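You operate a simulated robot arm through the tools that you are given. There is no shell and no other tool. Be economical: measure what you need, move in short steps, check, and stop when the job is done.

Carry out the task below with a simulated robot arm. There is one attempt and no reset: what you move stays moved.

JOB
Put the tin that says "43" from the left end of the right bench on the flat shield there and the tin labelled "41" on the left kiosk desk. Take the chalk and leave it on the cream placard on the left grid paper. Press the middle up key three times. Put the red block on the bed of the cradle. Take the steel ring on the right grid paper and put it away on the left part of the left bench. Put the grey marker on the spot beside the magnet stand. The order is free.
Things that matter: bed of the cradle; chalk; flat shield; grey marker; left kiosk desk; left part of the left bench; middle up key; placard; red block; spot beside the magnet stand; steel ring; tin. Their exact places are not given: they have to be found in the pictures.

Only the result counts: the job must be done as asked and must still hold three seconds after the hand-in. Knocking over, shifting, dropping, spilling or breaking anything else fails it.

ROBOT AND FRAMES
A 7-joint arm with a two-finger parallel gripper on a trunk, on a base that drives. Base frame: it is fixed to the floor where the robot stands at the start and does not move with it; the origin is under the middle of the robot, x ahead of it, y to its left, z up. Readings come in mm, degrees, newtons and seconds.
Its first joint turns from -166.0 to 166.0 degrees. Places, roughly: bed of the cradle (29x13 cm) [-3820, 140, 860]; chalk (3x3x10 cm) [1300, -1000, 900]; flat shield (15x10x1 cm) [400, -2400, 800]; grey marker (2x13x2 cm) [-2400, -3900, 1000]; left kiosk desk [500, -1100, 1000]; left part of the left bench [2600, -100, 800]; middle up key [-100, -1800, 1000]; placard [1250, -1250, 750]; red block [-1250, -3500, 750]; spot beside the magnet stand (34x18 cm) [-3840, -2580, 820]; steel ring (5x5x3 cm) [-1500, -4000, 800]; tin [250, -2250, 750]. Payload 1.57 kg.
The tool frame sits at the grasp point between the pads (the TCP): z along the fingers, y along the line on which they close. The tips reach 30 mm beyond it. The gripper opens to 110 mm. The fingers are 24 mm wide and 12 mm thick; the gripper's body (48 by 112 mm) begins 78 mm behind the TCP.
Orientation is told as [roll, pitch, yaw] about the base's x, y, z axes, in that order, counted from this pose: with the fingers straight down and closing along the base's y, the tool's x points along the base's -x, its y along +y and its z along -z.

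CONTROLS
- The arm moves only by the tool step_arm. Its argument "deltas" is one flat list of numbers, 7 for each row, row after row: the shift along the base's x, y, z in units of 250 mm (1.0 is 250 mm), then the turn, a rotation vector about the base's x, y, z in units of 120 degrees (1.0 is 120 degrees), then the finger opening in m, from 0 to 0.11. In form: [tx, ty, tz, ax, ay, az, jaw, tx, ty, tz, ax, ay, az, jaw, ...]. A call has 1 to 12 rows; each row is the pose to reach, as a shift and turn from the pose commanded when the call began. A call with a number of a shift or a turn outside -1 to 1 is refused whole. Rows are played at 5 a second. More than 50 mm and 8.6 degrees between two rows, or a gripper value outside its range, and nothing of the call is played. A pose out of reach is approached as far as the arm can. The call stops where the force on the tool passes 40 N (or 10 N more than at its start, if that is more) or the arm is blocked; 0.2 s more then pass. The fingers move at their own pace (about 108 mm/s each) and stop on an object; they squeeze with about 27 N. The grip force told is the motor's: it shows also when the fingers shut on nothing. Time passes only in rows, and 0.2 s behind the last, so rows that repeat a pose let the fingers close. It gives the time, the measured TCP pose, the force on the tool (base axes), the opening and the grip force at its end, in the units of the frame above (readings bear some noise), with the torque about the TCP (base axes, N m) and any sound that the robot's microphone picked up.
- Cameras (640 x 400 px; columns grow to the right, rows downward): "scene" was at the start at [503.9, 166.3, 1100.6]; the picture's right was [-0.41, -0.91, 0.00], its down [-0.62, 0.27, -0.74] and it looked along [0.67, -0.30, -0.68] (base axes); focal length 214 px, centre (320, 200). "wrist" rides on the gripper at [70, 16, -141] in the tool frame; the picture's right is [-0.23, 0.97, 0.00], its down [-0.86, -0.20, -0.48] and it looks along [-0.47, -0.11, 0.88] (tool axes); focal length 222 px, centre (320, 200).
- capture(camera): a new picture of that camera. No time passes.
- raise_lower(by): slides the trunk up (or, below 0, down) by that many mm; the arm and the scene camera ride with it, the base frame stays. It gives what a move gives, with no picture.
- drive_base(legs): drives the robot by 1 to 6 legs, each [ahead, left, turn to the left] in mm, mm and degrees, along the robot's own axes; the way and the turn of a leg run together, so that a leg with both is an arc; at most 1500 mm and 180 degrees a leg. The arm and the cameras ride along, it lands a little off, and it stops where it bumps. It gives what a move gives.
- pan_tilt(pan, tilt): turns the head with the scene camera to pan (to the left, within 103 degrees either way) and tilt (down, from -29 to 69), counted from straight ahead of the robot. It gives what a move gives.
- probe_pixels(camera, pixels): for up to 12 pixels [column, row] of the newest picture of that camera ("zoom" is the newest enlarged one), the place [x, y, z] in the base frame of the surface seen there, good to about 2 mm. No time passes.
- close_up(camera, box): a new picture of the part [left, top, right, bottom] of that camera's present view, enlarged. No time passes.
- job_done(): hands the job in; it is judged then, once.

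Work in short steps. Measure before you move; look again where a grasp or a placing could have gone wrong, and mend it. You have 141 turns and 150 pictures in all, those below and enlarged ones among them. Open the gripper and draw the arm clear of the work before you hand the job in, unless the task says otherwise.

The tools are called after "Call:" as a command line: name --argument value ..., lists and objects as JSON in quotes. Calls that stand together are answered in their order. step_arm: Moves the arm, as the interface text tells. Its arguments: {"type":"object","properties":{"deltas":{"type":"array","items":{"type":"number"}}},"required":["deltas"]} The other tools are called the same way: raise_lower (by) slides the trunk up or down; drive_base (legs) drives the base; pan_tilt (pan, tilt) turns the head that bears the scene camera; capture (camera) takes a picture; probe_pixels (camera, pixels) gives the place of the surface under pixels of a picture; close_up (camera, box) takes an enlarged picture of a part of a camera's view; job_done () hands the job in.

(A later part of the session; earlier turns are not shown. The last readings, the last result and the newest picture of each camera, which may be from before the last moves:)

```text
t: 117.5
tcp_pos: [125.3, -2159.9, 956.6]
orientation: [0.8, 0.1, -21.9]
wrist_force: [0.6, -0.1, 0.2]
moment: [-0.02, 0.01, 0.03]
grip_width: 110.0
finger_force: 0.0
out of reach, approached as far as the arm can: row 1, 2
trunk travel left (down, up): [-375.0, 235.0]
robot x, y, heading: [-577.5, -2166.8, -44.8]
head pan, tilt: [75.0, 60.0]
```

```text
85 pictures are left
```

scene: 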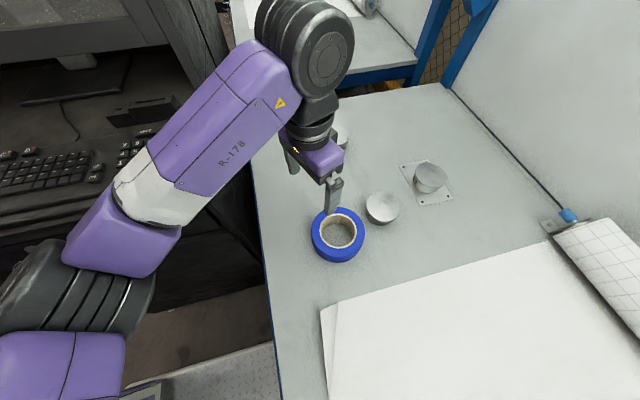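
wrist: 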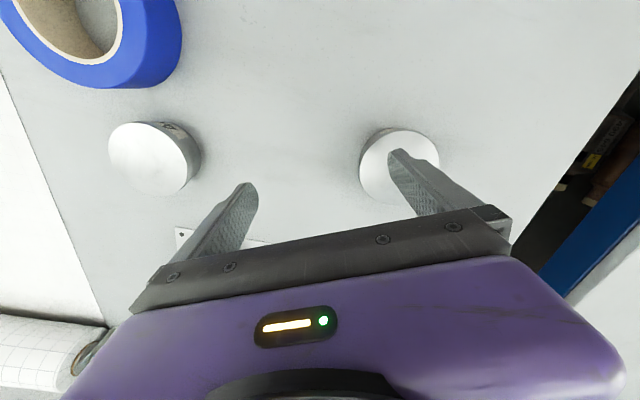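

Elbow is left again. Now extend to tin 41.

Call:
step_arm --deltas '[0.16, 0.047, 0, 0, 0, 0, 0.11, 0.32, 0.094, 0, 0, 0, 0, 0.11, 0.48, 0.141, 0, 0, 0, 0, 0.11, 0.64, 0.188, -0.03, 0, 0, 0, 0.11, 0.8, 0.235, -0.06, 0, 0, 0, 0.11, 0.95, 0.283, -0.1, 0, 0, 0, 0.11]'

Call:
capture --camera "wrist"

Call:
capture --camera "scene"

Call:
probe_pixels --camera "wrist" --pixels '[[320, 146], [320, 170], [300, 150], [345, 150]]'

```text
t: 118.9
tcp_pos: [306.5, -2101.5, 919.5]
orientation: [-0.5, 1.0, -21.2]
wrist_force: [0.0, 0.0, -0.9]
moment: [-0.03, 0.0, 0.04]
grip_width: 110.1
finger_force: 0.0
out of reach, approached as far as the arm can: row 5, 6
trunk travel left (down, up): [-375.0, 235.0]
robot x, y, heading: [-571.3, -2170.2, -44.8]
head pan, tilt: [75.0, 60.0]
```

```text
84 pictures are left
```

wrist: 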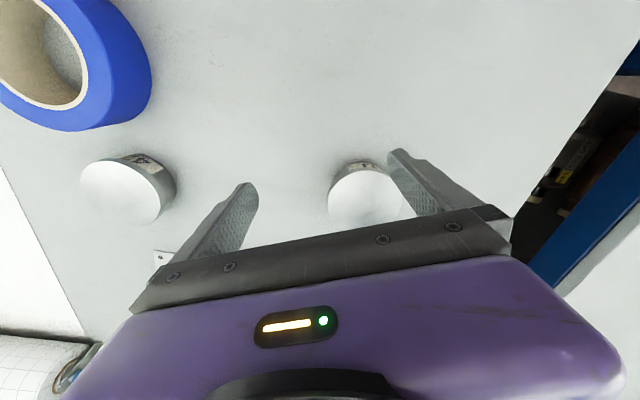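

```text
83 pictures are left
```

scene: 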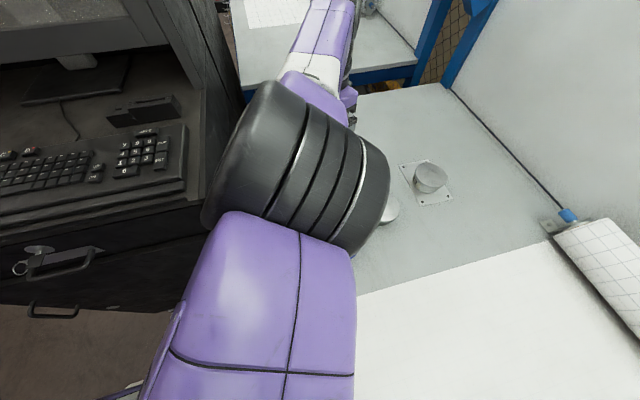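

```text
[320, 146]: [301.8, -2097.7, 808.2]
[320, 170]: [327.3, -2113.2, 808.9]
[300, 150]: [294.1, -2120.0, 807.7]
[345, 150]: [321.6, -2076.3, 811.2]
```

The reach stalls here. I shift the base left 75 mm, which brings the hand almost over tin 41 with the elbow still high.

Call:
drive_base --legs '[[0, 75, 0]]'

Call:
capture --camera "wrist"

Call:
probe_pixels --camera "wrist" --pixels '[[320, 150], [300, 170], [280, 200], [270, 160], [290, 190], [250, 180]]'

```text
t: 120.0
tcp_pos: [360.5, -2052.8, 919.4]
orientation: [-0.4, 1.1, -21.7]
wrist_force: [-0.9, -1.0, 0.5]
moment: [0.04, -0.01, 0.0]
grip_width: 109.9
finger_force: 0.0
trunk travel left (down, up): [-375.0, 235.0]
robot x, y, heading: [-522.3, -2113.1, -45.2]
head pan, tilt: [75.0, 60.0]
```

```text
82 pictures are left
```

wrist: 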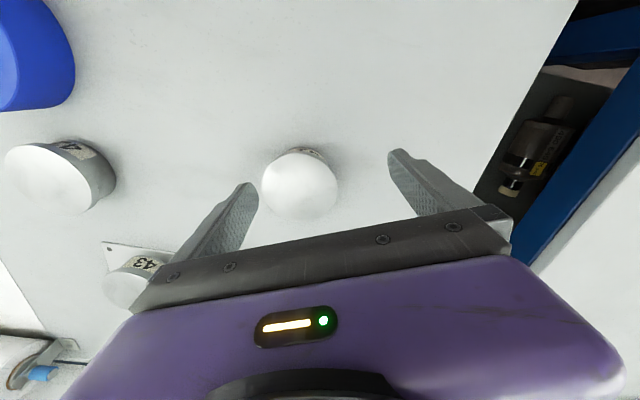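

```text
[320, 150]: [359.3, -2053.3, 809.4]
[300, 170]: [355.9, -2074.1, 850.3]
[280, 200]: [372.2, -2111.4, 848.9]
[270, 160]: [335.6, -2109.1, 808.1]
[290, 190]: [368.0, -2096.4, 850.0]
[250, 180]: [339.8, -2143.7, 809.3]
```

Tin 41 centre ≈(371,-2088). I shift over it and descend.

Call:
step_arm --deltas '[0.02, -0.07, 0, 0, 0, 0, 0.11, 0.042, -0.14, 0, 0, 0, 0, 0.11, 0.042, -0.14, -0.12, 0.004, -0.009, 0, 0.11, 0.042, -0.14, -0.2, 0.004, -0.009, 0, 0.11, 0.042, -0.14, -0.276, 0.004, -0.009, 0, 0.11, 0.042, -0.14, -0.276, 0.004, -0.009, 0, 0.11]'

Call:
capture --camera "wrist"

Call:
capture --camera "scene"

```text
t: 121.3
tcp_pos: [370.5, -2091.9, 851.2]
orientation: [0.5, 0.3, -21.7]
wrist_force: [-0.7, 0.0, 0.3]
moment: [0.01, 0.0, -0.02]
grip_width: 110.2
finger_force: 0.0
trunk travel left (down, up): [-375.0, 235.0]
robot x, y, heading: [-517.2, -2114.3, -45.2]
head pan, tilt: [75.0, 60.0]
```

```text
81 pictures are left
```

wrist: 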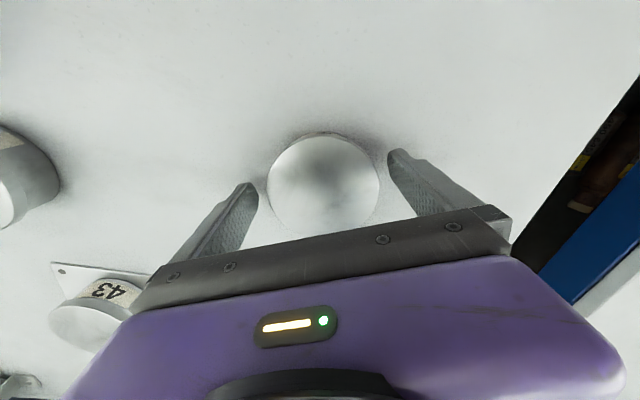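

```text
80 pictures are left
```

scene: 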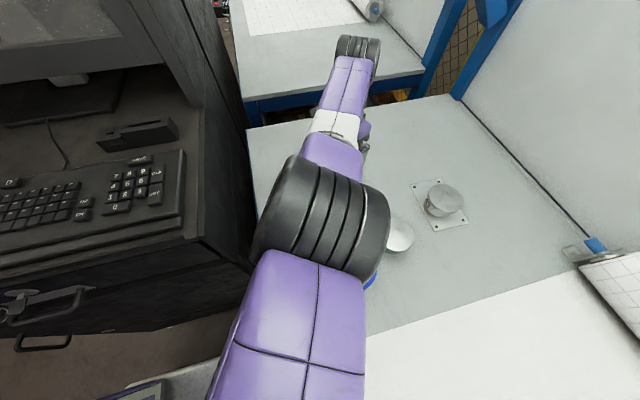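

Centred. Close, lift 60 mm, raise trunk 60, then slide the base right 380 to get clear of the kiosk.

Call:
step_arm --deltas '[0, 0, 0, 0, 0, 0, 0.06, 0, 0, 0, 0, 0, 0, 0.06, 0, 0, 0, 0, 0, 0, 0.06, 0, 0, 0.1, 0, 0, 0, 0.06, 0, 0, 0.2, 0, 0, 0, 0.06, 0, 0, 0.2, 0, 0, 0, 0.06]'

Call:
raise_lower --by 80

Call:
drive_base --legs '[[0, -380, 0]]'

Call:
capture --camera "wrist"

Call:
capture --camera "scene"

```text
t: 122.8
tcp_pos: [373.0, -2089.0, 901.1]
orientation: [0.5, 0.3, -21.6]
wrist_force: [0.0, 0.3, -1.3]
moment: [0.05, -0.03, 0.01]
grip_width: 79.4
finger_force: 27.1
trunk travel left (down, up): [-375.0, 235.0]
robot x, y, heading: [-519.7, -2119.3, -45.0]
head pan, tilt: [75.0, 60.0]
```

```text
t: 123.9
tcp_pos: [373.4, -2088.5, 981.1]
orientation: [0.5, 0.4, -21.5]
wrist_force: [0.1, -0.3, -0.5]
moment: [-0.02, -0.02, 0.0]
grip_width: 79.6
finger_force: 27.1
trunk travel left (down, up): [-455.0, 155.0]
robot x, y, heading: [-516.9, -2112.9, -45.0]
head pan, tilt: [75.0, 60.0]
```

```text
t: 126.3
tcp_pos: [107.9, -2352.9, 981.0]
orientation: [0.5, 0.3, -21.6]
wrist_force: [0.3, -0.1, -1.1]
moment: [0.02, -0.04, 0.0]
grip_width: 79.5
finger_force: 26.8
trunk travel left (down, up): [-455.0, 155.0]
robot x, y, heading: [-790.1, -2383.1, -45.3]
head pan, tilt: [75.0, 60.0]
```

```text
79 pictures are left
```

wrist: 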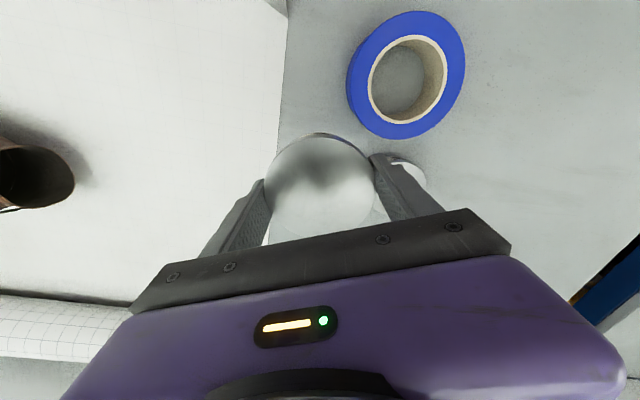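

```text
78 pictures are left
```

scene: 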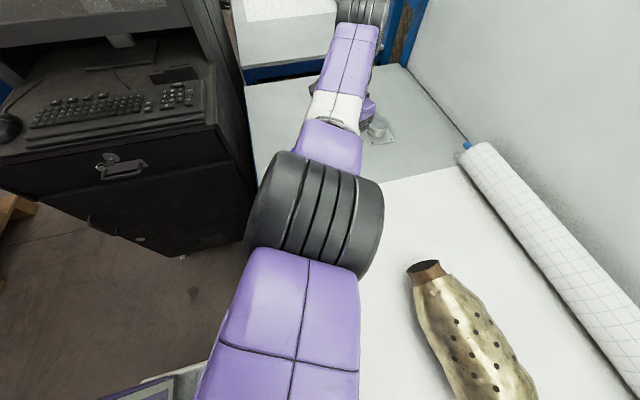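

Now I back away from the bench 560 mm, then retract the arm over free floor.

Call:
drive_base --legs '[[-560, 0, 0]]'

Call:
step_arm --deltas '[-0.13, -0.13, 0.02, 0, 0, 0, 0.06, -0.26, -0.26, 0.02, 0, 0, 0, 0.06, -0.39, -0.39, 0.02, 0, 0, 0, 0.06, -0.52, -0.52, 0.02, 0, 0, 0, 0.06, -0.65, -0.65, 0.02, 0, 0, -0.05, 0.06, -0.78, -0.78, 0.02, 0, 0, -0.1, 0.06, -0.91, -0.91, 0.02, 0, 0, -0.15, 0.06, -1.0, -1.0, 0.02, 0, 0, -0.2, 0.06]'

```text
t: 129.5
tcp_pos: [-288.2, -1959.0, 981.0]
orientation: [0.6, 0.3, -22.0]
wrist_force: [0.5, -0.1, -1.1]
moment: [0.0, 0.01, -0.01]
grip_width: 79.5
finger_force: 27.4
trunk travel left (down, up): [-455.0, 155.0]
robot x, y, heading: [-1180.5, -1978.9, -45.7]
head pan, tilt: [75.0, 60.0]
```

```text
t: 131.3
tcp_pos: [-539.1, -2211.9, 986.8]
orientation: [0.5, 0.3, -46.1]
wrist_force: [-0.4, -0.3, -1.0]
moment: [0.01, -0.02, 0.0]
grip_width: 79.4
finger_force: 26.8
trunk travel left (down, up): [-455.0, 155.0]
robot x, y, heading: [-1179.4, -1977.6, -45.3]
head pan, tilt: [75.0, 60.0]
```

While here, I take an enlarged look at the keyboard for the "up" keys.

Call:
pan_tilt --pan 75 --tilt 25

Call:
capture --camera "scene"

```text
t: 132.3
tcp_pos: [-537.5, -2211.1, 987.3]
orientation: [0.5, 0.3, -46.0]
wrist_force: [-0.3, 0.3, -1.0]
moment: [0.0, 0.0, 0.03]
grip_width: 79.2
finger_force: 27.0
trunk travel left (down, up): [-455.0, 155.0]
robot x, y, heading: [-1177.0, -1978.7, -45.6]
head pan, tilt: [75.0, 25.0]
```

```text
77 pictures are left
```

scene: 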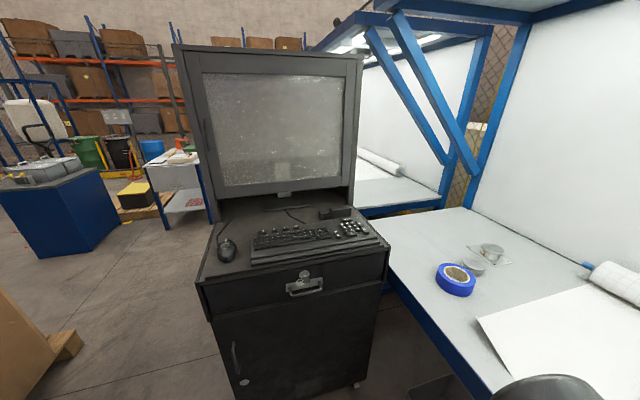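

Call:
close_up --camera "scene" --box '[245, 205, 385, 270]'

Call:
probe_pixels --camera "zoom" --pixels '[[60, 200], [100, 150], [350, 140], [450, 100], [560, 170]]'

```text
4.57 times, centred on (315, 238) of scene
```

zoom: 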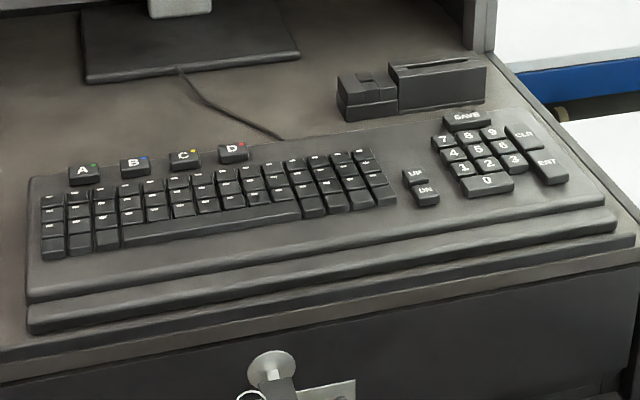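

```text
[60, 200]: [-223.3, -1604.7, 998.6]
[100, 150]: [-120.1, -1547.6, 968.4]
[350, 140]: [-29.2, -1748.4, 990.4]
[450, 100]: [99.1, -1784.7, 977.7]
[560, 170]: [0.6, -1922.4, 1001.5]
```

The "UP" key sits between the main block and the number pad at zoom (415,175). I probe it and its neighbours.

Call:
probe_pixels --camera "zoom" --pixels '[[415, 174], [404, 174], [426, 172], [414, 168], [417, 183], [426, 190], [422, 200], [437, 190], [460, 170], [375, 180]]'

Call:
close_up --camera "scene" --box '[318, 225, 358, 255]'

```text
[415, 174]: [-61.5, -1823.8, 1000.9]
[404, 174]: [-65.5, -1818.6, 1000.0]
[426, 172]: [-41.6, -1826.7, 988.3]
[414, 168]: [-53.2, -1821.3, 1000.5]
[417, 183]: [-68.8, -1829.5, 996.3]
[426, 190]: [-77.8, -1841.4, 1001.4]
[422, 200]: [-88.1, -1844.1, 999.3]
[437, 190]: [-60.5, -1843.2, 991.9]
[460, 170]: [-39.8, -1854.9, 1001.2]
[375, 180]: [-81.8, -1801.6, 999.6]
```

```text
13.33 times, centred on (338, 240) of scene
```

zoom: 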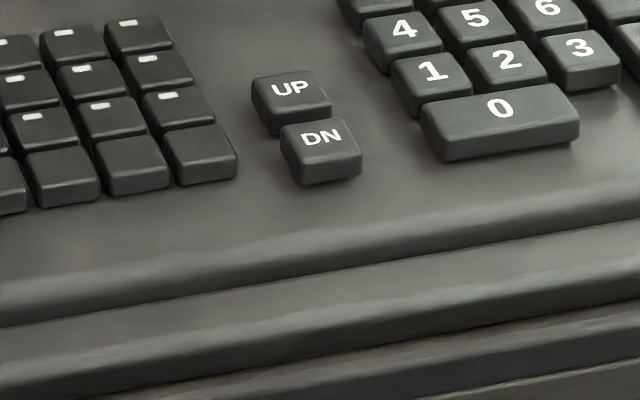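

UP key centre ≈(-59,-1823,1001). Now I take tin 41 to the left kiosk: turn left, drive back along the aisle.

Call:
drive_base --legs '[[0, 0, 89.5], [900, 170, 0], [1440, 0, 0], [0, 0, -90]]'

Call:
pan_tilt --pan -60 --tilt 35

Call:
capture --camera "scene"

```text
t: 135.5
tcp_pos: [-650.7, -1428.2, 987.4]
orientation: [0.4, 0.2, 17.7]
wrist_force: [0.5, 0.1, -0.4]
moment: [-0.01, 0.04, 0.04]
grip_width: 79.6
finger_force: 26.8
trunk travel left (down, up): [-455.0, 155.0]
robot x, y, heading: [-1142.8, -1904.7, 18.2]
head pan, tilt: [75.0, 25.0]
stopped in leg 1: the robot was blocked; the commanded pose is now the measured one
```

```text
t: 137.7
tcp_pos: [-650.8, -1428.1, 987.2]
orientation: [0.3, 0.2, 17.9]
wrist_force: [0.0, -0.6, -1.4]
moment: [-0.02, -0.03, -0.02]
grip_width: 79.6
finger_force: 27.1
trunk travel left (down, up): [-455.0, 155.0]
robot x, y, heading: [-1144.0, -1900.7, 18.4]
head pan, tilt: [-60.0, 35.0]
```

```text
74 pictures are left
```

scene: 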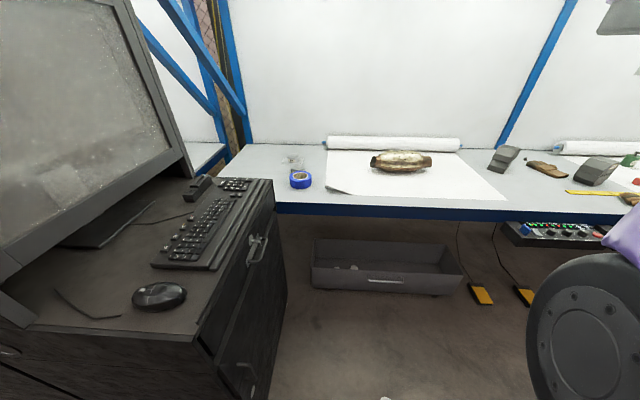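

The base's corner met the crate. I shift toward the bench 140 mm and finish the turn, then drive on.

Call:
drive_base --legs '[[63, -125, 0], [0, 0, 26.5]]'

```text
t: 140.4
tcp_pos: [-819.5, -1354.8, 987.7]
orientation: [0.5, 0.3, 44.6]
wrist_force: [0.4, 0.6, -1.3]
moment: [0.0, -0.03, 0.0]
grip_width: 79.4
finger_force: 26.6
trunk travel left (down, up): [-455.0, 155.0]
robot x, y, heading: [-1045.1, -2004.7, 45.1]
head pan, tilt: [-60.0, 35.0]
```

Call:
drive_base --legs '[[400, 265, -1], [1450, 0, 0], [430, 0, 0], [0, 0, -90]]'

Call:
pan_tilt --pan -75 --tilt 35

Call:
capture --camera "scene"

```text
t: 156.1
tcp_pos: [1037.7, -502.1, 986.6]
orientation: [0.4, 0.3, -49.1]
wrist_force: [-0.2, 1.0, -0.1]
moment: [0.03, 0.01, 0.0]
grip_width: 79.3
finger_force: 26.7
trunk travel left (down, up): [-455.0, 155.0]
robot x, y, heading: [407.2, -237.7, -48.4]
head pan, tilt: [-60.0, 35.0]
```

```text
t: 156.9
tcp_pos: [1037.5, -501.3, 986.5]
orientation: [0.4, 0.2, -48.9]
wrist_force: [0.0, 0.1, -0.5]
moment: [0.02, 0.04, 0.0]
grip_width: 79.5
finger_force: 26.3
trunk travel left (down, up): [-455.0, 155.0]
robot x, y, heading: [406.9, -236.3, -48.6]
head pan, tilt: [-75.0, 35.0]
```

```text
73 pictures are left
```

scene: 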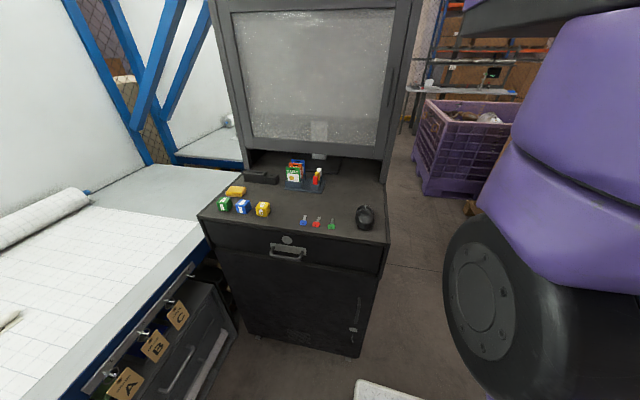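

A clear view of the left desk: cubes, keys, card stand, mouse. I probe candidate free spots.

Call:
close_up --camera "scene" --box '[190, 140, 400, 250]'

Call:
probe_pixels --camera "scene" --pixels '[[345, 200], [360, 190], [375, 190], [285, 205], [295, 222], [331, 227], [365, 218], [316, 190], [285, 190], [388, 240], [205, 220], [325, 215]]'

```text
3.05 times, centred on (295, 195) of scene
```

zoom: 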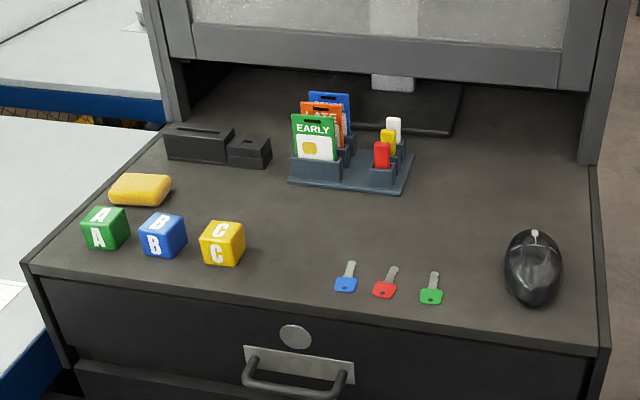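

```text
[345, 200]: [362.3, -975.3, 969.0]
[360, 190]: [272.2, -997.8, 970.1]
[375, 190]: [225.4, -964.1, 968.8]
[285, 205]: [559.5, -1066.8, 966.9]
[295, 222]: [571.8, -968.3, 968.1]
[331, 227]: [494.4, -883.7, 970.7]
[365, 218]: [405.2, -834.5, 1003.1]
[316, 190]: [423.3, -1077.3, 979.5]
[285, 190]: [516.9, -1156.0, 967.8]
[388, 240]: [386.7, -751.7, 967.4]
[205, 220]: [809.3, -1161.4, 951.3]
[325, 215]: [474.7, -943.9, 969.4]
```

Free spot on the desk ≈(365,-950,969), reachable from here after a 40° right turn. I raise the trunk and turn.

Call:
raise_lower --by 125

Call:
drive_base --legs '[[0, 0, -45]]'

Call:
pan_tilt --pan -10 --tilt 40

Call:
capture --camera "scene"

```text
t: 158.4
tcp_pos: [1037.0, -502.5, 1113.4]
orientation: [0.4, 0.2, -48.9]
wrist_force: [0.1, -0.6, -0.2]
moment: [0.01, 0.01, 0.01]
grip_width: 79.6
finger_force: 26.7
trunk travel left (down, up): [-580.0, 30.0]
robot x, y, heading: [403.9, -234.2, -48.5]
head pan, tilt: [-75.0, 35.0]
```

```text
t: 160.9
tcp_pos: [669.5, -866.7, 1112.3]
orientation: [0.4, 0.4, -93.6]
wrist_force: [-0.2, -0.1, -1.3]
moment: [0.01, 0.01, 0.01]
grip_width: 79.3
finger_force: 26.9
trunk travel left (down, up): [-580.0, 30.0]
robot x, y, heading: [408.3, -236.6, -93.1]
head pan, tilt: [-75.0, 35.0]
```

```text
t: 162.2
tcp_pos: [668.8, -867.1, 1111.4]
orientation: [0.4, 0.3, -93.6]
wrist_force: [-0.9, 0.8, -0.7]
moment: [0.02, -0.01, 0.02]
grip_width: 79.4
finger_force: 26.9
trunk travel left (down, up): [-580.0, 30.0]
robot x, y, heading: [407.8, -232.1, -92.6]
head pan, tilt: [-10.0, 40.0]
```

```text
71 pictures are left
```

scene: 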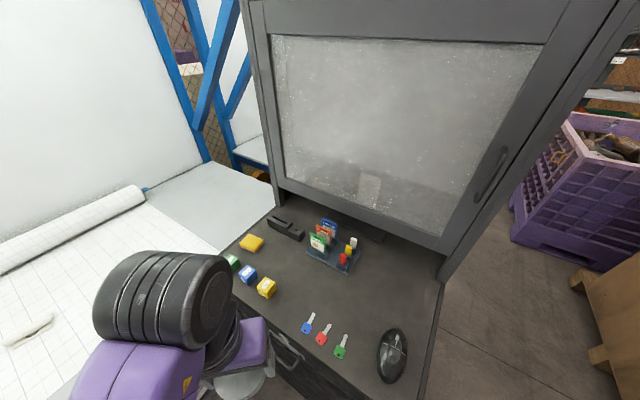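

I probe the spot and neighbours from this view.

Call:
probe_pixels --camera "scene" --pixels '[[385, 290], [357, 270], [345, 272], [393, 330], [380, 345], [345, 335], [328, 325], [400, 275], [435, 280], [375, 305], [440, 260]]'

```text
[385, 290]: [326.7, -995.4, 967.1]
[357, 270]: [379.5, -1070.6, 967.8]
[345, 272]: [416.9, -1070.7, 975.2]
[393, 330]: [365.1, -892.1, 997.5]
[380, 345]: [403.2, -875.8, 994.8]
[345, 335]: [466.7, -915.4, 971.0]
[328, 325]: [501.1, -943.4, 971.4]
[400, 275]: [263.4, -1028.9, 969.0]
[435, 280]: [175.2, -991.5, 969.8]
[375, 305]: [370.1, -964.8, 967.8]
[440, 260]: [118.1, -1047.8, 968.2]
```

Spot P=(345,-975). I carry the tin there at z≈1111 (yaw stays -93°, fingers clear of mouse and stand).

Call:
step_arm --deltas '[-0.17, -0.05, 0, 0, 0, 0, 0.06, -0.34, -0.1, 0, 0, 0, 0, 0.06, -0.51, -0.15, 0, 0, 0, 0, 0.06, -0.68, -0.2, 0, 0, 0, 0, 0.06, -0.85, -0.25, 0, 0, 0, 0, 0.06, -1.0, -0.3, 0, 0, 0, 0, 0.06]'

Call:
step_arm --deltas '[-0.15, -0.06, 0, 0, 0, 0, 0.06, -0.296, -0.132, 0, 0, 0, 0, 0.06, -0.296, -0.132, 0, 0, 0, 0, 0.06]'

Call:
capture --camera "wrist"

Call:
capture --camera "scene"

```text
t: 163.7
tcp_pos: [421.7, -943.3, 1115.3]
orientation: [0.4, 0.3, -93.5]
wrist_force: [-0.4, -0.8, -0.8]
moment: [-0.02, 0.01, -0.02]
grip_width: 79.8
finger_force: 26.9
trunk travel left (down, up): [-580.0, 30.0]
robot x, y, heading: [405.3, -234.5, -92.8]
head pan, tilt: [-10.0, 40.0]
```

```text
t: 164.4
tcp_pos: [343.4, -974.4, 1115.3]
orientation: [0.4, 0.3, -93.5]
wrist_force: [-0.2, -0.8, -1.2]
moment: [-0.01, 0.0, 0.02]
grip_width: 79.4
finger_force: 27.2
trunk travel left (down, up): [-580.0, 30.0]
robot x, y, heading: [406.3, -235.6, -93.0]
head pan, tilt: [-10.0, 40.0]
```

```text
70 pictures are left
```

wrist: 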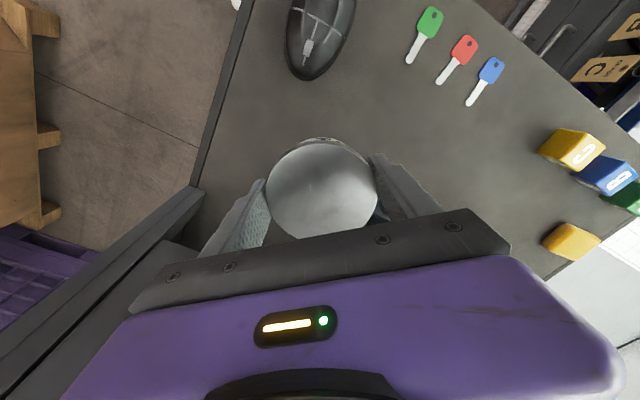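

```text
69 pictures are left
```

scene: 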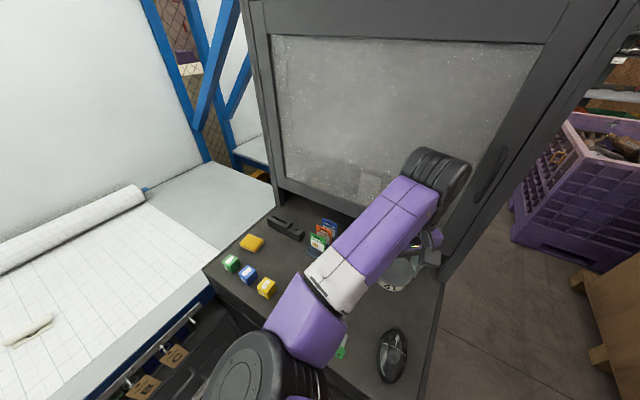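

I check clearance to the hood pillar before lowering.

Call:
probe_pixels --camera "wrist" --pixels '[[190, 195], [160, 240], [120, 270], [320, 70], [410, 65], [205, 225]]'

Call:
probe_pixels --camera "scene" --pixels '[[440, 240], [455, 225], [340, 205], [435, 165], [300, 190]]'

```text
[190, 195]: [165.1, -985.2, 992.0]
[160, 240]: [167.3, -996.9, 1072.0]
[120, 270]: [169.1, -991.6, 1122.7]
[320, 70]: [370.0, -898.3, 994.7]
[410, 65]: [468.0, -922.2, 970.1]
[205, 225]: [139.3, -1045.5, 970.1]
```

```text
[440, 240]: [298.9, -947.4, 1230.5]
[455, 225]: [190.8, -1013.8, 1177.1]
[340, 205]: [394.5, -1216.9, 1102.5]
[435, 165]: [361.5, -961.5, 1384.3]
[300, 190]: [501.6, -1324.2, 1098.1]
```

Clearance 135 mm; fine. Lower to z≈1013.

Call:
step_arm --deltas '[0, 0, -0.14, 0, 0, 0, 0.06, 0, 0, -0.28, 0, 0, 0, 0.06, 0, 0, -0.38, 0, 0, 0, 0.06, 0, 0, -0.408, 0, 0, 0, 0.06, 0, 0, -0.408, 0, 0, 0, 0.06]'

Call:
capture --camera "wrist"

```text
t: 165.7
tcp_pos: [344.3, -974.4, 1010.5]
orientation: [0.4, 0.3, -93.6]
wrist_force: [-0.1, 0.7, 0.5]
moment: [0.01, -0.02, 0.01]
grip_width: 79.2
finger_force: 26.2
trunk travel left (down, up): [-580.0, 30.0]
robot x, y, heading: [408.7, -234.1, -93.0]
head pan, tilt: [-10.0, 40.0]
```

```text
68 pictures are left
```

wrist: 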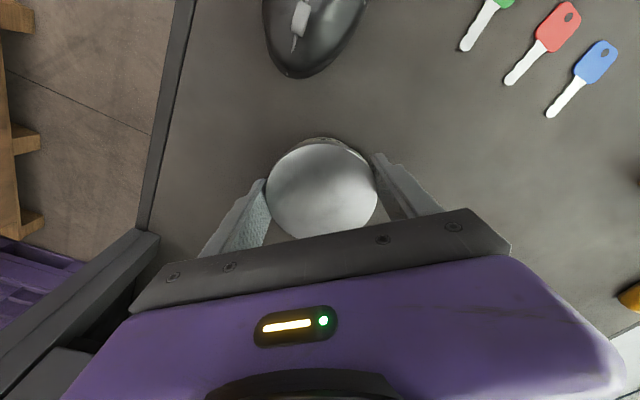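

Call:
step_arm --deltas '[0, 0, -0.008, 0, 0, 0, 0.06, 0, 0, -0.014, 0, 0, 0, 0.06, 0, 0, -0.014, 0, 0, 0, 0.06]'

```text
t: 166.4
tcp_pos: [345.2, -975.7, 1008.9]
orientation: [0.4, 0.1, -93.6]
wrist_force: [0.9, 6.3, 25.0]
moment: [0.19, -0.02, 0.0]
grip_width: 79.5
finger_force: 27.4
trunk travel left (down, up): [-580.0, 30.0]
robot x, y, heading: [407.8, -235.3, -93.3]
head pan, tilt: [-10.0, 40.0]
```

Contact. Release, rise 105 mm, and draw back in front of the desk.

Call:
step_arm --deltas '[0, 0, 0.004, 0, 0, 0, 0.09, 0, 0, 0.004, 0, 0, 0, 0.105, 0, 0, 0.004, 0, 0, 0, 0.105, 0, 0, 0.15, 0, 0, 0, 0.105, 0, 0, 0.3, 0, 0, 0, 0.105, 0, 0, 0.42, 0, 0, 0, 0.105, 0.1, 0.12, 0.42, 0, 0, 0, 0.105, 0.24, 0.24, 0.42, 0, 0, 0, 0.105, 0.38, 0.34, 0.42, 0, 0, 0, 0.105, 0.52, 0.4, 0.42, 0, 0, 0, 0.105]'

Call:
capture --camera "scene"

```text
t: 168.7
tcp_pos: [473.9, -873.9, 1109.8]
orientation: [0.4, 0.2, -93.6]
wrist_force: [-0.5, -0.1, -0.2]
moment: [0.01, -0.01, -0.04]
grip_width: 105.3
finger_force: 0.0
trunk travel left (down, up): [-580.0, 30.0]
robot x, y, heading: [407.1, -234.6, -92.8]
head pan, tilt: [-10.0, 40.0]
```

```text
67 pictures are left
```

scene: 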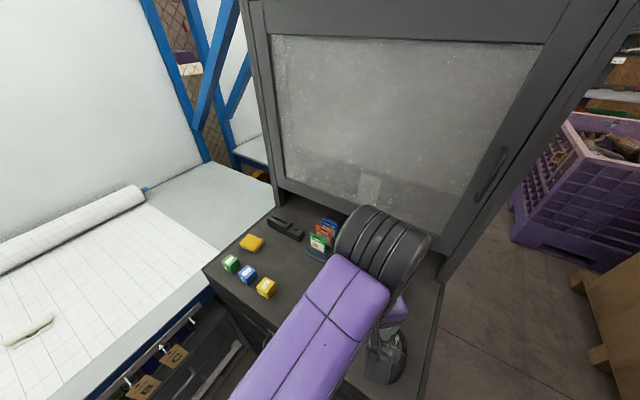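

Tin 41 is placed. Next the UP key: I turn left 138° here (arm high) and back down the aisle to the right-hand desk.

Call:
drive_base --legs '[[0, 0, 137]]'

Call:
pan_tilt --pan -80 --tilt 35

Call:
capture --camera "scene"

```text
t: 174.7
tcp_pos: [803.6, 270.9, 1111.8]
orientation: [0.4, 0.3, 42.2]
wrist_force: [0.0, 0.3, -0.1]
moment: [-0.02, 0.0, 0.02]
grip_width: 104.9
finger_force: 0.0
trunk travel left (down, up): [-580.0, 30.0]
robot x, y, heading: [403.9, -234.1, 42.6]
head pan, tilt: [-10.0, 40.0]
```

```text
t: 176.1
tcp_pos: [805.9, 269.9, 1111.7]
orientation: [0.4, 0.4, 42.2]
wrist_force: [-0.1, 0.0, -1.4]
moment: [0.01, -0.03, -0.05]
grip_width: 105.2
finger_force: 0.0
trunk travel left (down, up): [-580.0, 30.0]
robot x, y, heading: [410.8, -232.5, 42.8]
head pan, tilt: [-80.0, 35.0]
```

```text
66 pictures are left
```

scene: 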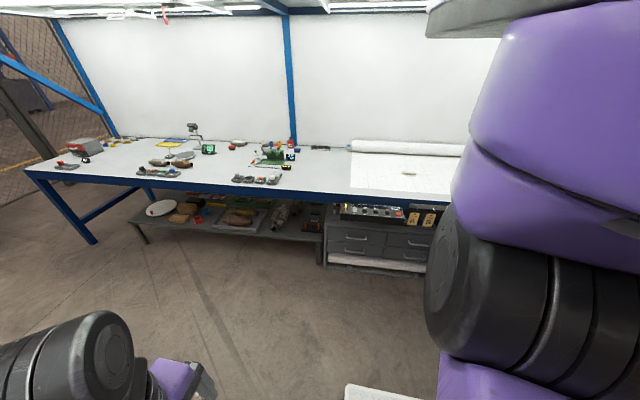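

Call:
drive_base --legs '[[-1480, 0, 0], [-668, -250, 2]]'

Call:
drive_base --legs '[[20, -365, 0]]'

Call:
pan_tilt --pan 0 --tilt 45

Call:
capture --camera "scene"

Call:
capture --camera "wrist"

```text
t: 187.0
tcp_pos: [-615.1, -1378.8, 1110.4]
orientation: [0.4, 0.3, 44.7]
wrist_force: [0.0, -0.1, 0.3]
moment: [0.01, -0.02, -0.02]
grip_width: 105.0
finger_force: 0.1
trunk travel left (down, up): [-580.0, 30.0]
robot x, y, heading: [-992.2, -1901.9, 45.5]
head pan, tilt: [-80.0, 35.0]
```

```text
t: 189.3
tcp_pos: [-344.0, -1619.1, 1110.7]
orientation: [0.3, 0.3, 44.8]
wrist_force: [-0.6, -0.6, 0.3]
moment: [-0.01, 0.03, 0.0]
grip_width: 105.0
finger_force: 0.0
trunk travel left (down, up): [-580.0, 30.0]
robot x, y, heading: [-717.5, -2141.0, 45.3]
head pan, tilt: [-80.0, 35.0]
```

```text
t: 190.8
tcp_pos: [-344.6, -1617.5, 1111.2]
orientation: [0.3, 0.2, 45.0]
wrist_force: [0.4, -0.6, -0.2]
moment: [-0.03, 0.02, 0.01]
grip_width: 105.1
finger_force: 0.0
trunk travel left (down, up): [-580.0, 30.0]
robot x, y, heading: [-719.8, -2141.1, 45.4]
head pan, tilt: [0.0, 45.0]
```

```text
65 pictures are left
```

scene: 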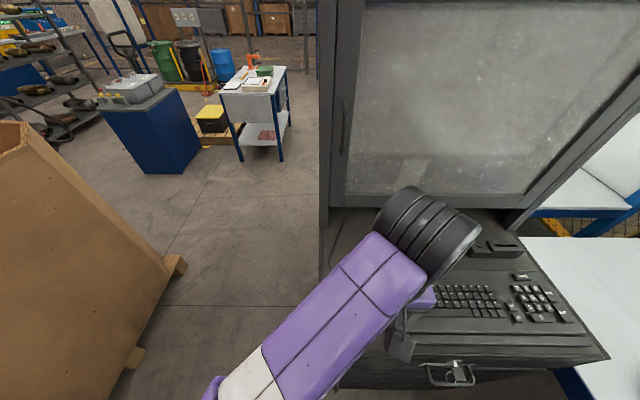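

```text
64 pictures are left
```

wrist: 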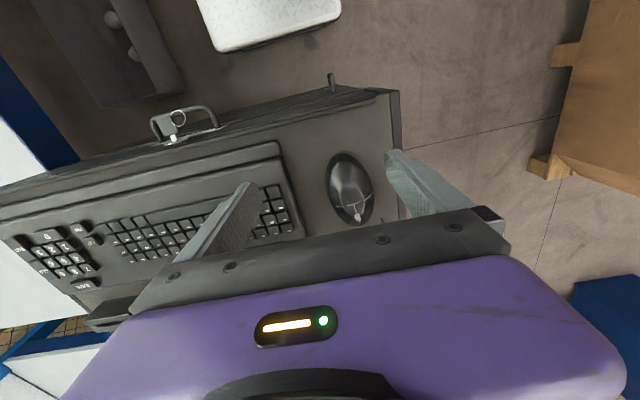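

UP key is 733 mm away, a bit right of ahead. I close the fingers and move above it.

Call:
step_arm --deltas '[0.15, -0.1, 0, 0, 0, 0, 0, 0.3, -0.2, 0, 0, 0, 0, 0, 0.45, -0.3, 0, 0, 0, 0, 0, 0.6, -0.4, 0, 0, 0, 0, 0, 0.75, -0.5, 0, 0, 0, 0, 0, 0.9, -0.6, 0, 0, 0, 0, 0, 1.0, -0.7, 0, 0, 0, 0, 0]'

Call:
step_arm --deltas '[0.08, -0.06, -0.04, 0, 0, 0, 0, 0.152, -0.115, -0.1, 0, 0, 0, 0, 0.152, -0.115, -0.14, 0, 0, 0, 0, 0.152, -0.115, -0.14, 0, 0, 0, 0]'

Call:
capture --camera "wrist"

Call:
capture --camera "scene"

```text
t: 192.4
tcp_pos: [-95.2, -1791.9, 1110.8]
orientation: [0.4, 0.3, 45.1]
wrist_force: [0.5, 0.5, 0.8]
moment: [-0.05, -0.04, 0.01]
grip_width: 0.0
finger_force: 20.9
trunk travel left (down, up): [-580.0, 30.0]
robot x, y, heading: [-721.3, -2139.4, 45.9]
head pan, tilt: [0.0, 45.0]
```

```text
t: 193.4
tcp_pos: [-57.2, -1820.6, 1076.9]
orientation: [0.3, 0.3, 44.8]
wrist_force: [0.0, -0.1, 0.2]
moment: [0.0, -0.01, 0.0]
grip_width: 0.2
finger_force: 21.4
trunk travel left (down, up): [-580.0, 30.0]
robot x, y, heading: [-720.0, -2142.5, 45.4]
head pan, tilt: [0.0, 45.0]
```

```text
63 pictures are left
```

wrist: 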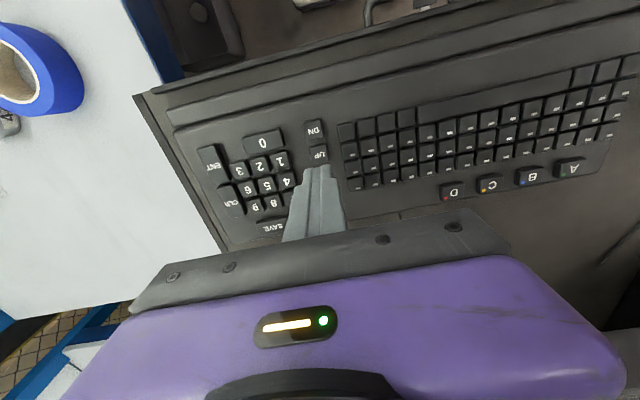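

```text
62 pictures are left
```

scene: 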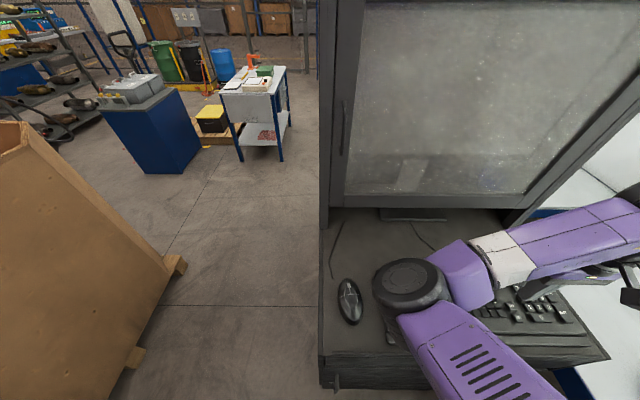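

I probe the key position under the fingers and the elbow height.

Call:
probe_pixels --camera "wrist" --pixels '[[319, 154], [312, 153], [326, 153], [314, 128], [319, 147], [280, 160], [350, 168]]'

Call:
probe_pixels --camera "scene" --pixels '[[405, 280], [385, 315], [350, 300], [420, 330]]'

Call:
close_up --camera "wrist" --box '[270, 110, 370, 190]'

```text
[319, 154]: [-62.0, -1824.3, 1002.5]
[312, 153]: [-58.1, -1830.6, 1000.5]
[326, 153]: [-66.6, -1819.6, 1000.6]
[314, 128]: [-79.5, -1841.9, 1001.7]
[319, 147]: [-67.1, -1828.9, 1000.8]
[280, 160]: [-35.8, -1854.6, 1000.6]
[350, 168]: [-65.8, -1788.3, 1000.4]
```

```text
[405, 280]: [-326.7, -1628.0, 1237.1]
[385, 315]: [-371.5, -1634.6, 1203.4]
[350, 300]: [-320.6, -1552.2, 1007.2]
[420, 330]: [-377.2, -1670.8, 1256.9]
```

```text
5.00 times, centred on (320, 150) of wrist
```

zoom: 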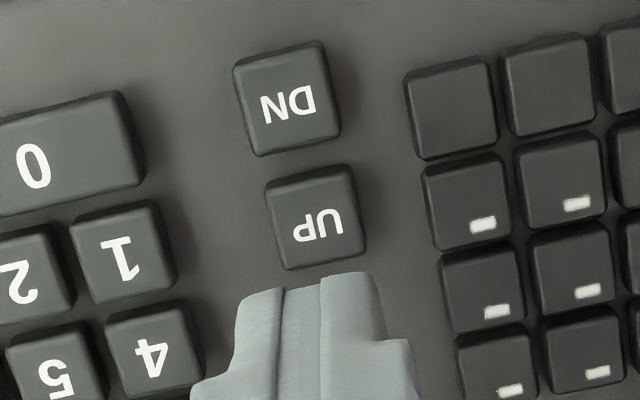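

UP key centre (-62,-1824,1002). First press: go down to about 1–4 mm past contact and back up.

Call:
step_arm --deltas '[-0.012, -0.008, -0.1, 0, 0, 0, 0, -0.012, -0.008, -0.16, 0, 0, 0, 0, -0.012, -0.008, -0.18, 0, 0, 0, 0, -0.012, -0.008, -0.188, 0, 0, 0, 0]'

```text
t: 194.4
tcp_pos: [-61.2, -1822.9, 1030.6]
orientation: [0.3, 0.4, 44.9]
wrist_force: [0.2, -0.4, 1.1]
moment: [-0.01, -0.01, 0.02]
grip_width: 0.0
finger_force: 21.4
trunk travel left (down, up): [-580.0, 30.0]
robot x, y, heading: [-713.8, -2143.1, 45.7]
head pan, tilt: [0.0, 45.0]
```

Call:
step_arm --deltas '[0, 0, -0.008, 0, 0, 0, 0, 0, 0, -0.014, 0, 0, 0, 0]'

```text
t: 195.0
tcp_pos: [-60.0, -1822.7, 1027.0]
orientation: [0.4, 0.2, 45.0]
wrist_force: [-2.8, 1.7, 10.8]
moment: [0.03, 0.02, -0.01]
grip_width: 0.2
finger_force: 21.4
trunk travel left (down, up): [-580.0, 30.0]
robot x, y, heading: [-719.5, -2144.8, 45.4]
head pan, tilt: [0.0, 45.0]
heard: click
```

A click: press one. I rise 8 mm and look whether it released, then press again.

Call:
step_arm --deltas '[0, 0, 0.02, 0, 0, 0, 0, 0, 0, 0.04, 0, 0, 0, 0, 0, 0, 0.04, 0, 0, 0, 0]'

Call:
step_arm --deltas '[0, 0, -0.02, 0, 0, 0, 0, 0, 0, -0.032, 0, 0, 0, 0, 0, 0, -0.04, 0, 0, 0, 0]'

```text
t: 195.8
tcp_pos: [-58.8, -1824.1, 1036.0]
orientation: [0.5, 0.4, 44.9]
wrist_force: [0.3, 0.9, 0.3]
moment: [0.0, -0.01, 0.01]
grip_width: 0.4
finger_force: 22.0
trunk travel left (down, up): [-580.0, 30.0]
robot x, y, heading: [-717.5, -2142.8, 45.4]
head pan, tilt: [0.0, 45.0]
```

```text
t: 196.6
tcp_pos: [-59.7, -1824.3, 1027.7]
orientation: [0.3, 0.1, 44.9]
wrist_force: [4.3, -3.0, 11.8]
moment: [-0.1, -0.15, -0.03]
grip_width: 0.0
finger_force: 21.4
trunk travel left (down, up): [-580.0, 30.0]
robot x, y, heading: [-717.0, -2140.6, 45.5]
head pan, tilt: [0.0, 45.0]
heard: click
```

Second click. Third press the same way.

Call:
step_arm --deltas '[0, 0, 0.02, 0, 0, 0, 0, 0, 0, 0.04, 0, 0, 0, 0, 0, 0, 0.04, 0, 0, 0, 0]'

Call:
step_arm --deltas '[0, 0, -0.02, 0, 0, 0, 0, 0, 0, -0.032, 0, 0, 0, 0, 0, 0, -0.04, 0, 0, 0, 0]'

```text
t: 197.4
tcp_pos: [-60.5, -1824.3, 1036.0]
orientation: [0.4, 0.3, 44.9]
wrist_force: [0.6, 0.6, 0.0]
moment: [0.02, 0.0, 0.0]
grip_width: 0.0
finger_force: 21.2
trunk travel left (down, up): [-580.0, 30.0]
robot x, y, heading: [-718.7, -2141.8, 45.5]
head pan, tilt: [0.0, 45.0]
```

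```text
t: 198.2
tcp_pos: [-58.4, -1823.8, 1025.6]
orientation: [0.3, 0.2, 44.9]
wrist_force: [-2.5, -1.5, 11.8]
moment: [-0.03, 0.01, -0.06]
grip_width: 0.1
finger_force: 20.9
trunk travel left (down, up): [-580.0, 30.0]
robot x, y, heading: [-716.4, -2143.7, 45.5]
head pan, tilt: [0.0, 45.0]
heard: click
```

Three clicks heard. I rise clear and back away, then turn to face the bench near the red block.

Call:
step_arm --deltas '[0, 0, 0.1, 0, 0, 0, 0, 0, 0, 0.25, 0, 0, 0, 0, -0.1, -0.1, 0.36, 0, 0, 0, 0, -0.2, -0.2, 0.36, 0, 0, 0, 0]'

Call:
drive_base --legs '[[-1300, 250, 0], [0, 0, -90]]'

Call:
pan_tilt --pan 0 --tilt 40

Call:
capture --camera "scene"

```text
t: 199.2
tcp_pos: [-108.0, -1875.1, 1116.9]
orientation: [0.4, 0.3, 44.9]
wrist_force: [-0.1, 0.1, 0.0]
moment: [-0.02, -0.01, 0.01]
grip_width: 0.1
finger_force: 21.7
trunk travel left (down, up): [-580.0, 30.0]
robot x, y, heading: [-717.5, -2137.8, 45.2]
head pan, tilt: [0.0, 45.0]
```

```text
t: 209.6
tcp_pos: [-1503.8, -3496.3, 1116.7]
orientation: [0.4, 0.2, -43.8]
wrist_force: [-0.6, -0.4, -0.6]
moment: [0.01, -0.02, 0.01]
grip_width: 0.1
finger_force: 21.5
trunk travel left (down, up): [-580.0, 30.0]
robot x, y, heading: [-1786.1, -2894.2, -43.1]
head pan, tilt: [0.0, 45.0]
```

```text
t: 210.3
tcp_pos: [-1503.4, -3494.5, 1117.0]
orientation: [0.4, 0.3, -43.7]
wrist_force: [-0.8, 0.0, 0.5]
moment: [-0.02, 0.02, 0.0]
grip_width: 0.0
finger_force: 21.1
trunk travel left (down, up): [-580.0, 30.0]
robot x, y, heading: [-1789.2, -2887.8, -43.0]
head pan, tilt: [0.0, 40.0]
```

```text
60 pictures are left
```

scene: 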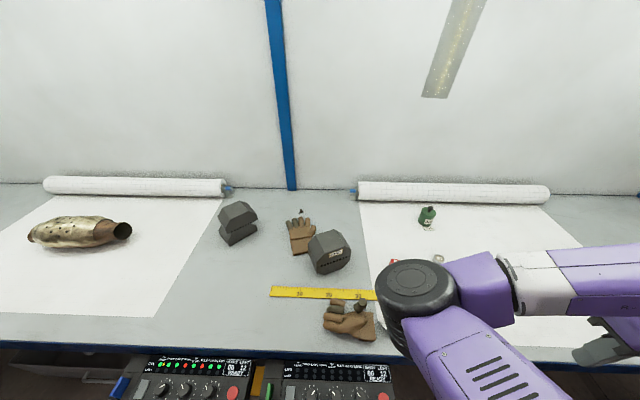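

The red block (393,262) and ring (438,258) peek past the elbow. I probe them.

Call:
probe_pixels --camera "scene" --pixels '[[393, 262], [438, 257], [428, 216], [330, 250], [300, 293], [345, 320], [300, 350], [210, 395], [400, 228]]'

Call:
close_up --camera "scene" --box '[360, 190, 480, 290]'

```text
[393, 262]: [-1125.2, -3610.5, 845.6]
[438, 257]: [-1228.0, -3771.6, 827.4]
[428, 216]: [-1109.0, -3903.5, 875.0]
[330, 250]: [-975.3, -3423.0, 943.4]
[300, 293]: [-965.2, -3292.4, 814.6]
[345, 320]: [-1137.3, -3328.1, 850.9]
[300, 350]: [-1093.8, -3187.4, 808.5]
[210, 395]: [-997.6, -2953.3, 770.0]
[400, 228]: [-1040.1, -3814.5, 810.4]
```

```text
4.00 times, centred on (420, 240) of scene
```

zoom: 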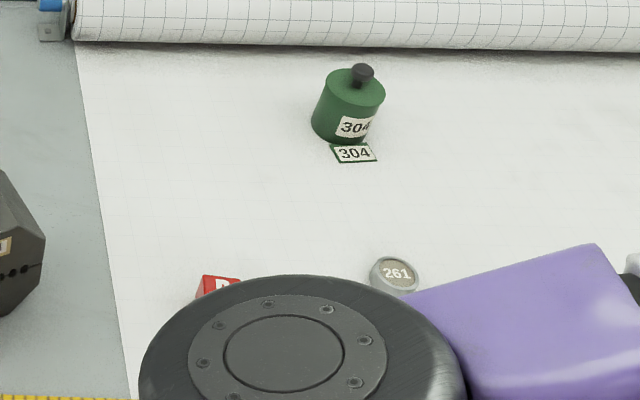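

Red block ≈(-1125,-3610). I lift the arm's obstruction later; now I drive ahead 235 mm.

Call:
drive_base --legs '[[235, -10, -2]]'

Call:
step_arm --deltas '[0.1, 0.05, 0, 0, 0, 0, 0.09, 0.2, 0.1, 0, 0, 0, 0, 0.09, 0.3, 0.15, 0, 0, 0, 0, 0.09, 0.4, 0.2, 0, 0, 0, 0, 0.09, 0.5, 0.22, -0.04, 0, 0, 0, 0.09, 0.6, 0.24, -0.08, 0, 0, 0, 0.09]'

Call:
capture --camera "wrist"

```text
t: 212.0
tcp_pos: [-1360.9, -3679.3, 1118.5]
orientation: [0.4, 0.3, -45.9]
wrist_force: [0.1, 0.0, -0.3]
moment: [0.0, 0.0, -0.04]
grip_width: 0.0
finger_force: 21.3
trunk travel left (down, up): [-580.0, 30.0]
robot x, y, heading: [-1618.9, -3065.3, -45.4]
head pan, tilt: [0.0, 40.0]
```

```text
t: 213.4
tcp_pos: [-1212.5, -3622.6, 1097.2]
orientation: [0.5, 0.4, -46.0]
wrist_force: [-0.5, -0.3, 0.4]
moment: [0.04, 0.0, 0.02]
grip_width: 90.2
finger_force: 0.0
trunk travel left (down, up): [-580.0, 30.0]
robot x, y, heading: [-1620.4, -3068.5, -45.1]
head pan, tilt: [0.0, 40.0]
```

```text
58 pictures are left
```

wrist: 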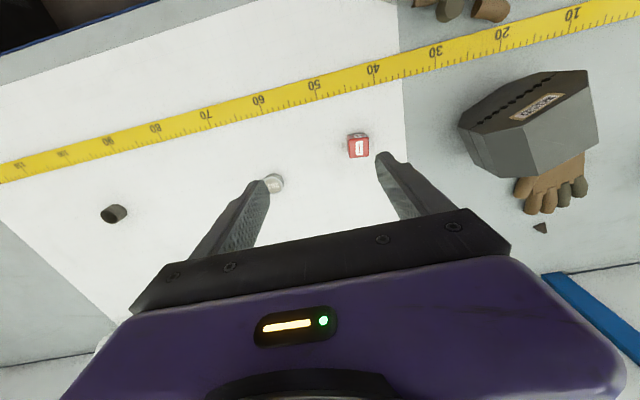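

I enlarge: red block, the light ring and the dark ring.

Call:
close_up --camera "wrist" --box '[80, 110, 400, 230]'

Call:
probe_pixels --camera "wrist" --pixels '[[352, 141], [364, 140], [350, 155], [366, 154], [358, 150], [275, 183], [113, 213], [400, 60]]'

```text
2.00 times, centred on (240, 170) of wrist
```

zoom: 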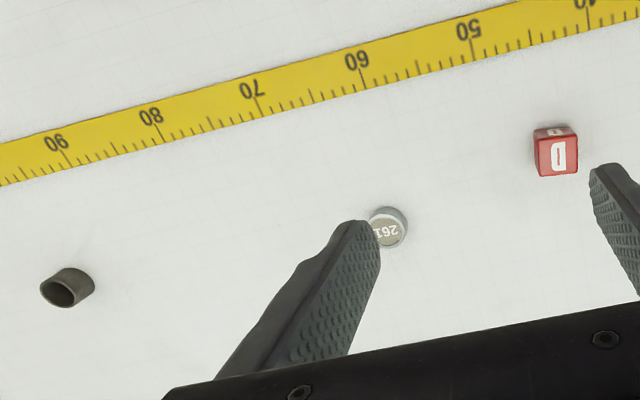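

```text
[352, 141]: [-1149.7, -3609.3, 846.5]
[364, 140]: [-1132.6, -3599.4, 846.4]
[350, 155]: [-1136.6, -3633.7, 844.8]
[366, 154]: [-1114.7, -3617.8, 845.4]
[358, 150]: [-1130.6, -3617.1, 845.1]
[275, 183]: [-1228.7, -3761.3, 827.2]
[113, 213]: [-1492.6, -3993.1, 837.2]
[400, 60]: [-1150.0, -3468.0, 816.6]
```

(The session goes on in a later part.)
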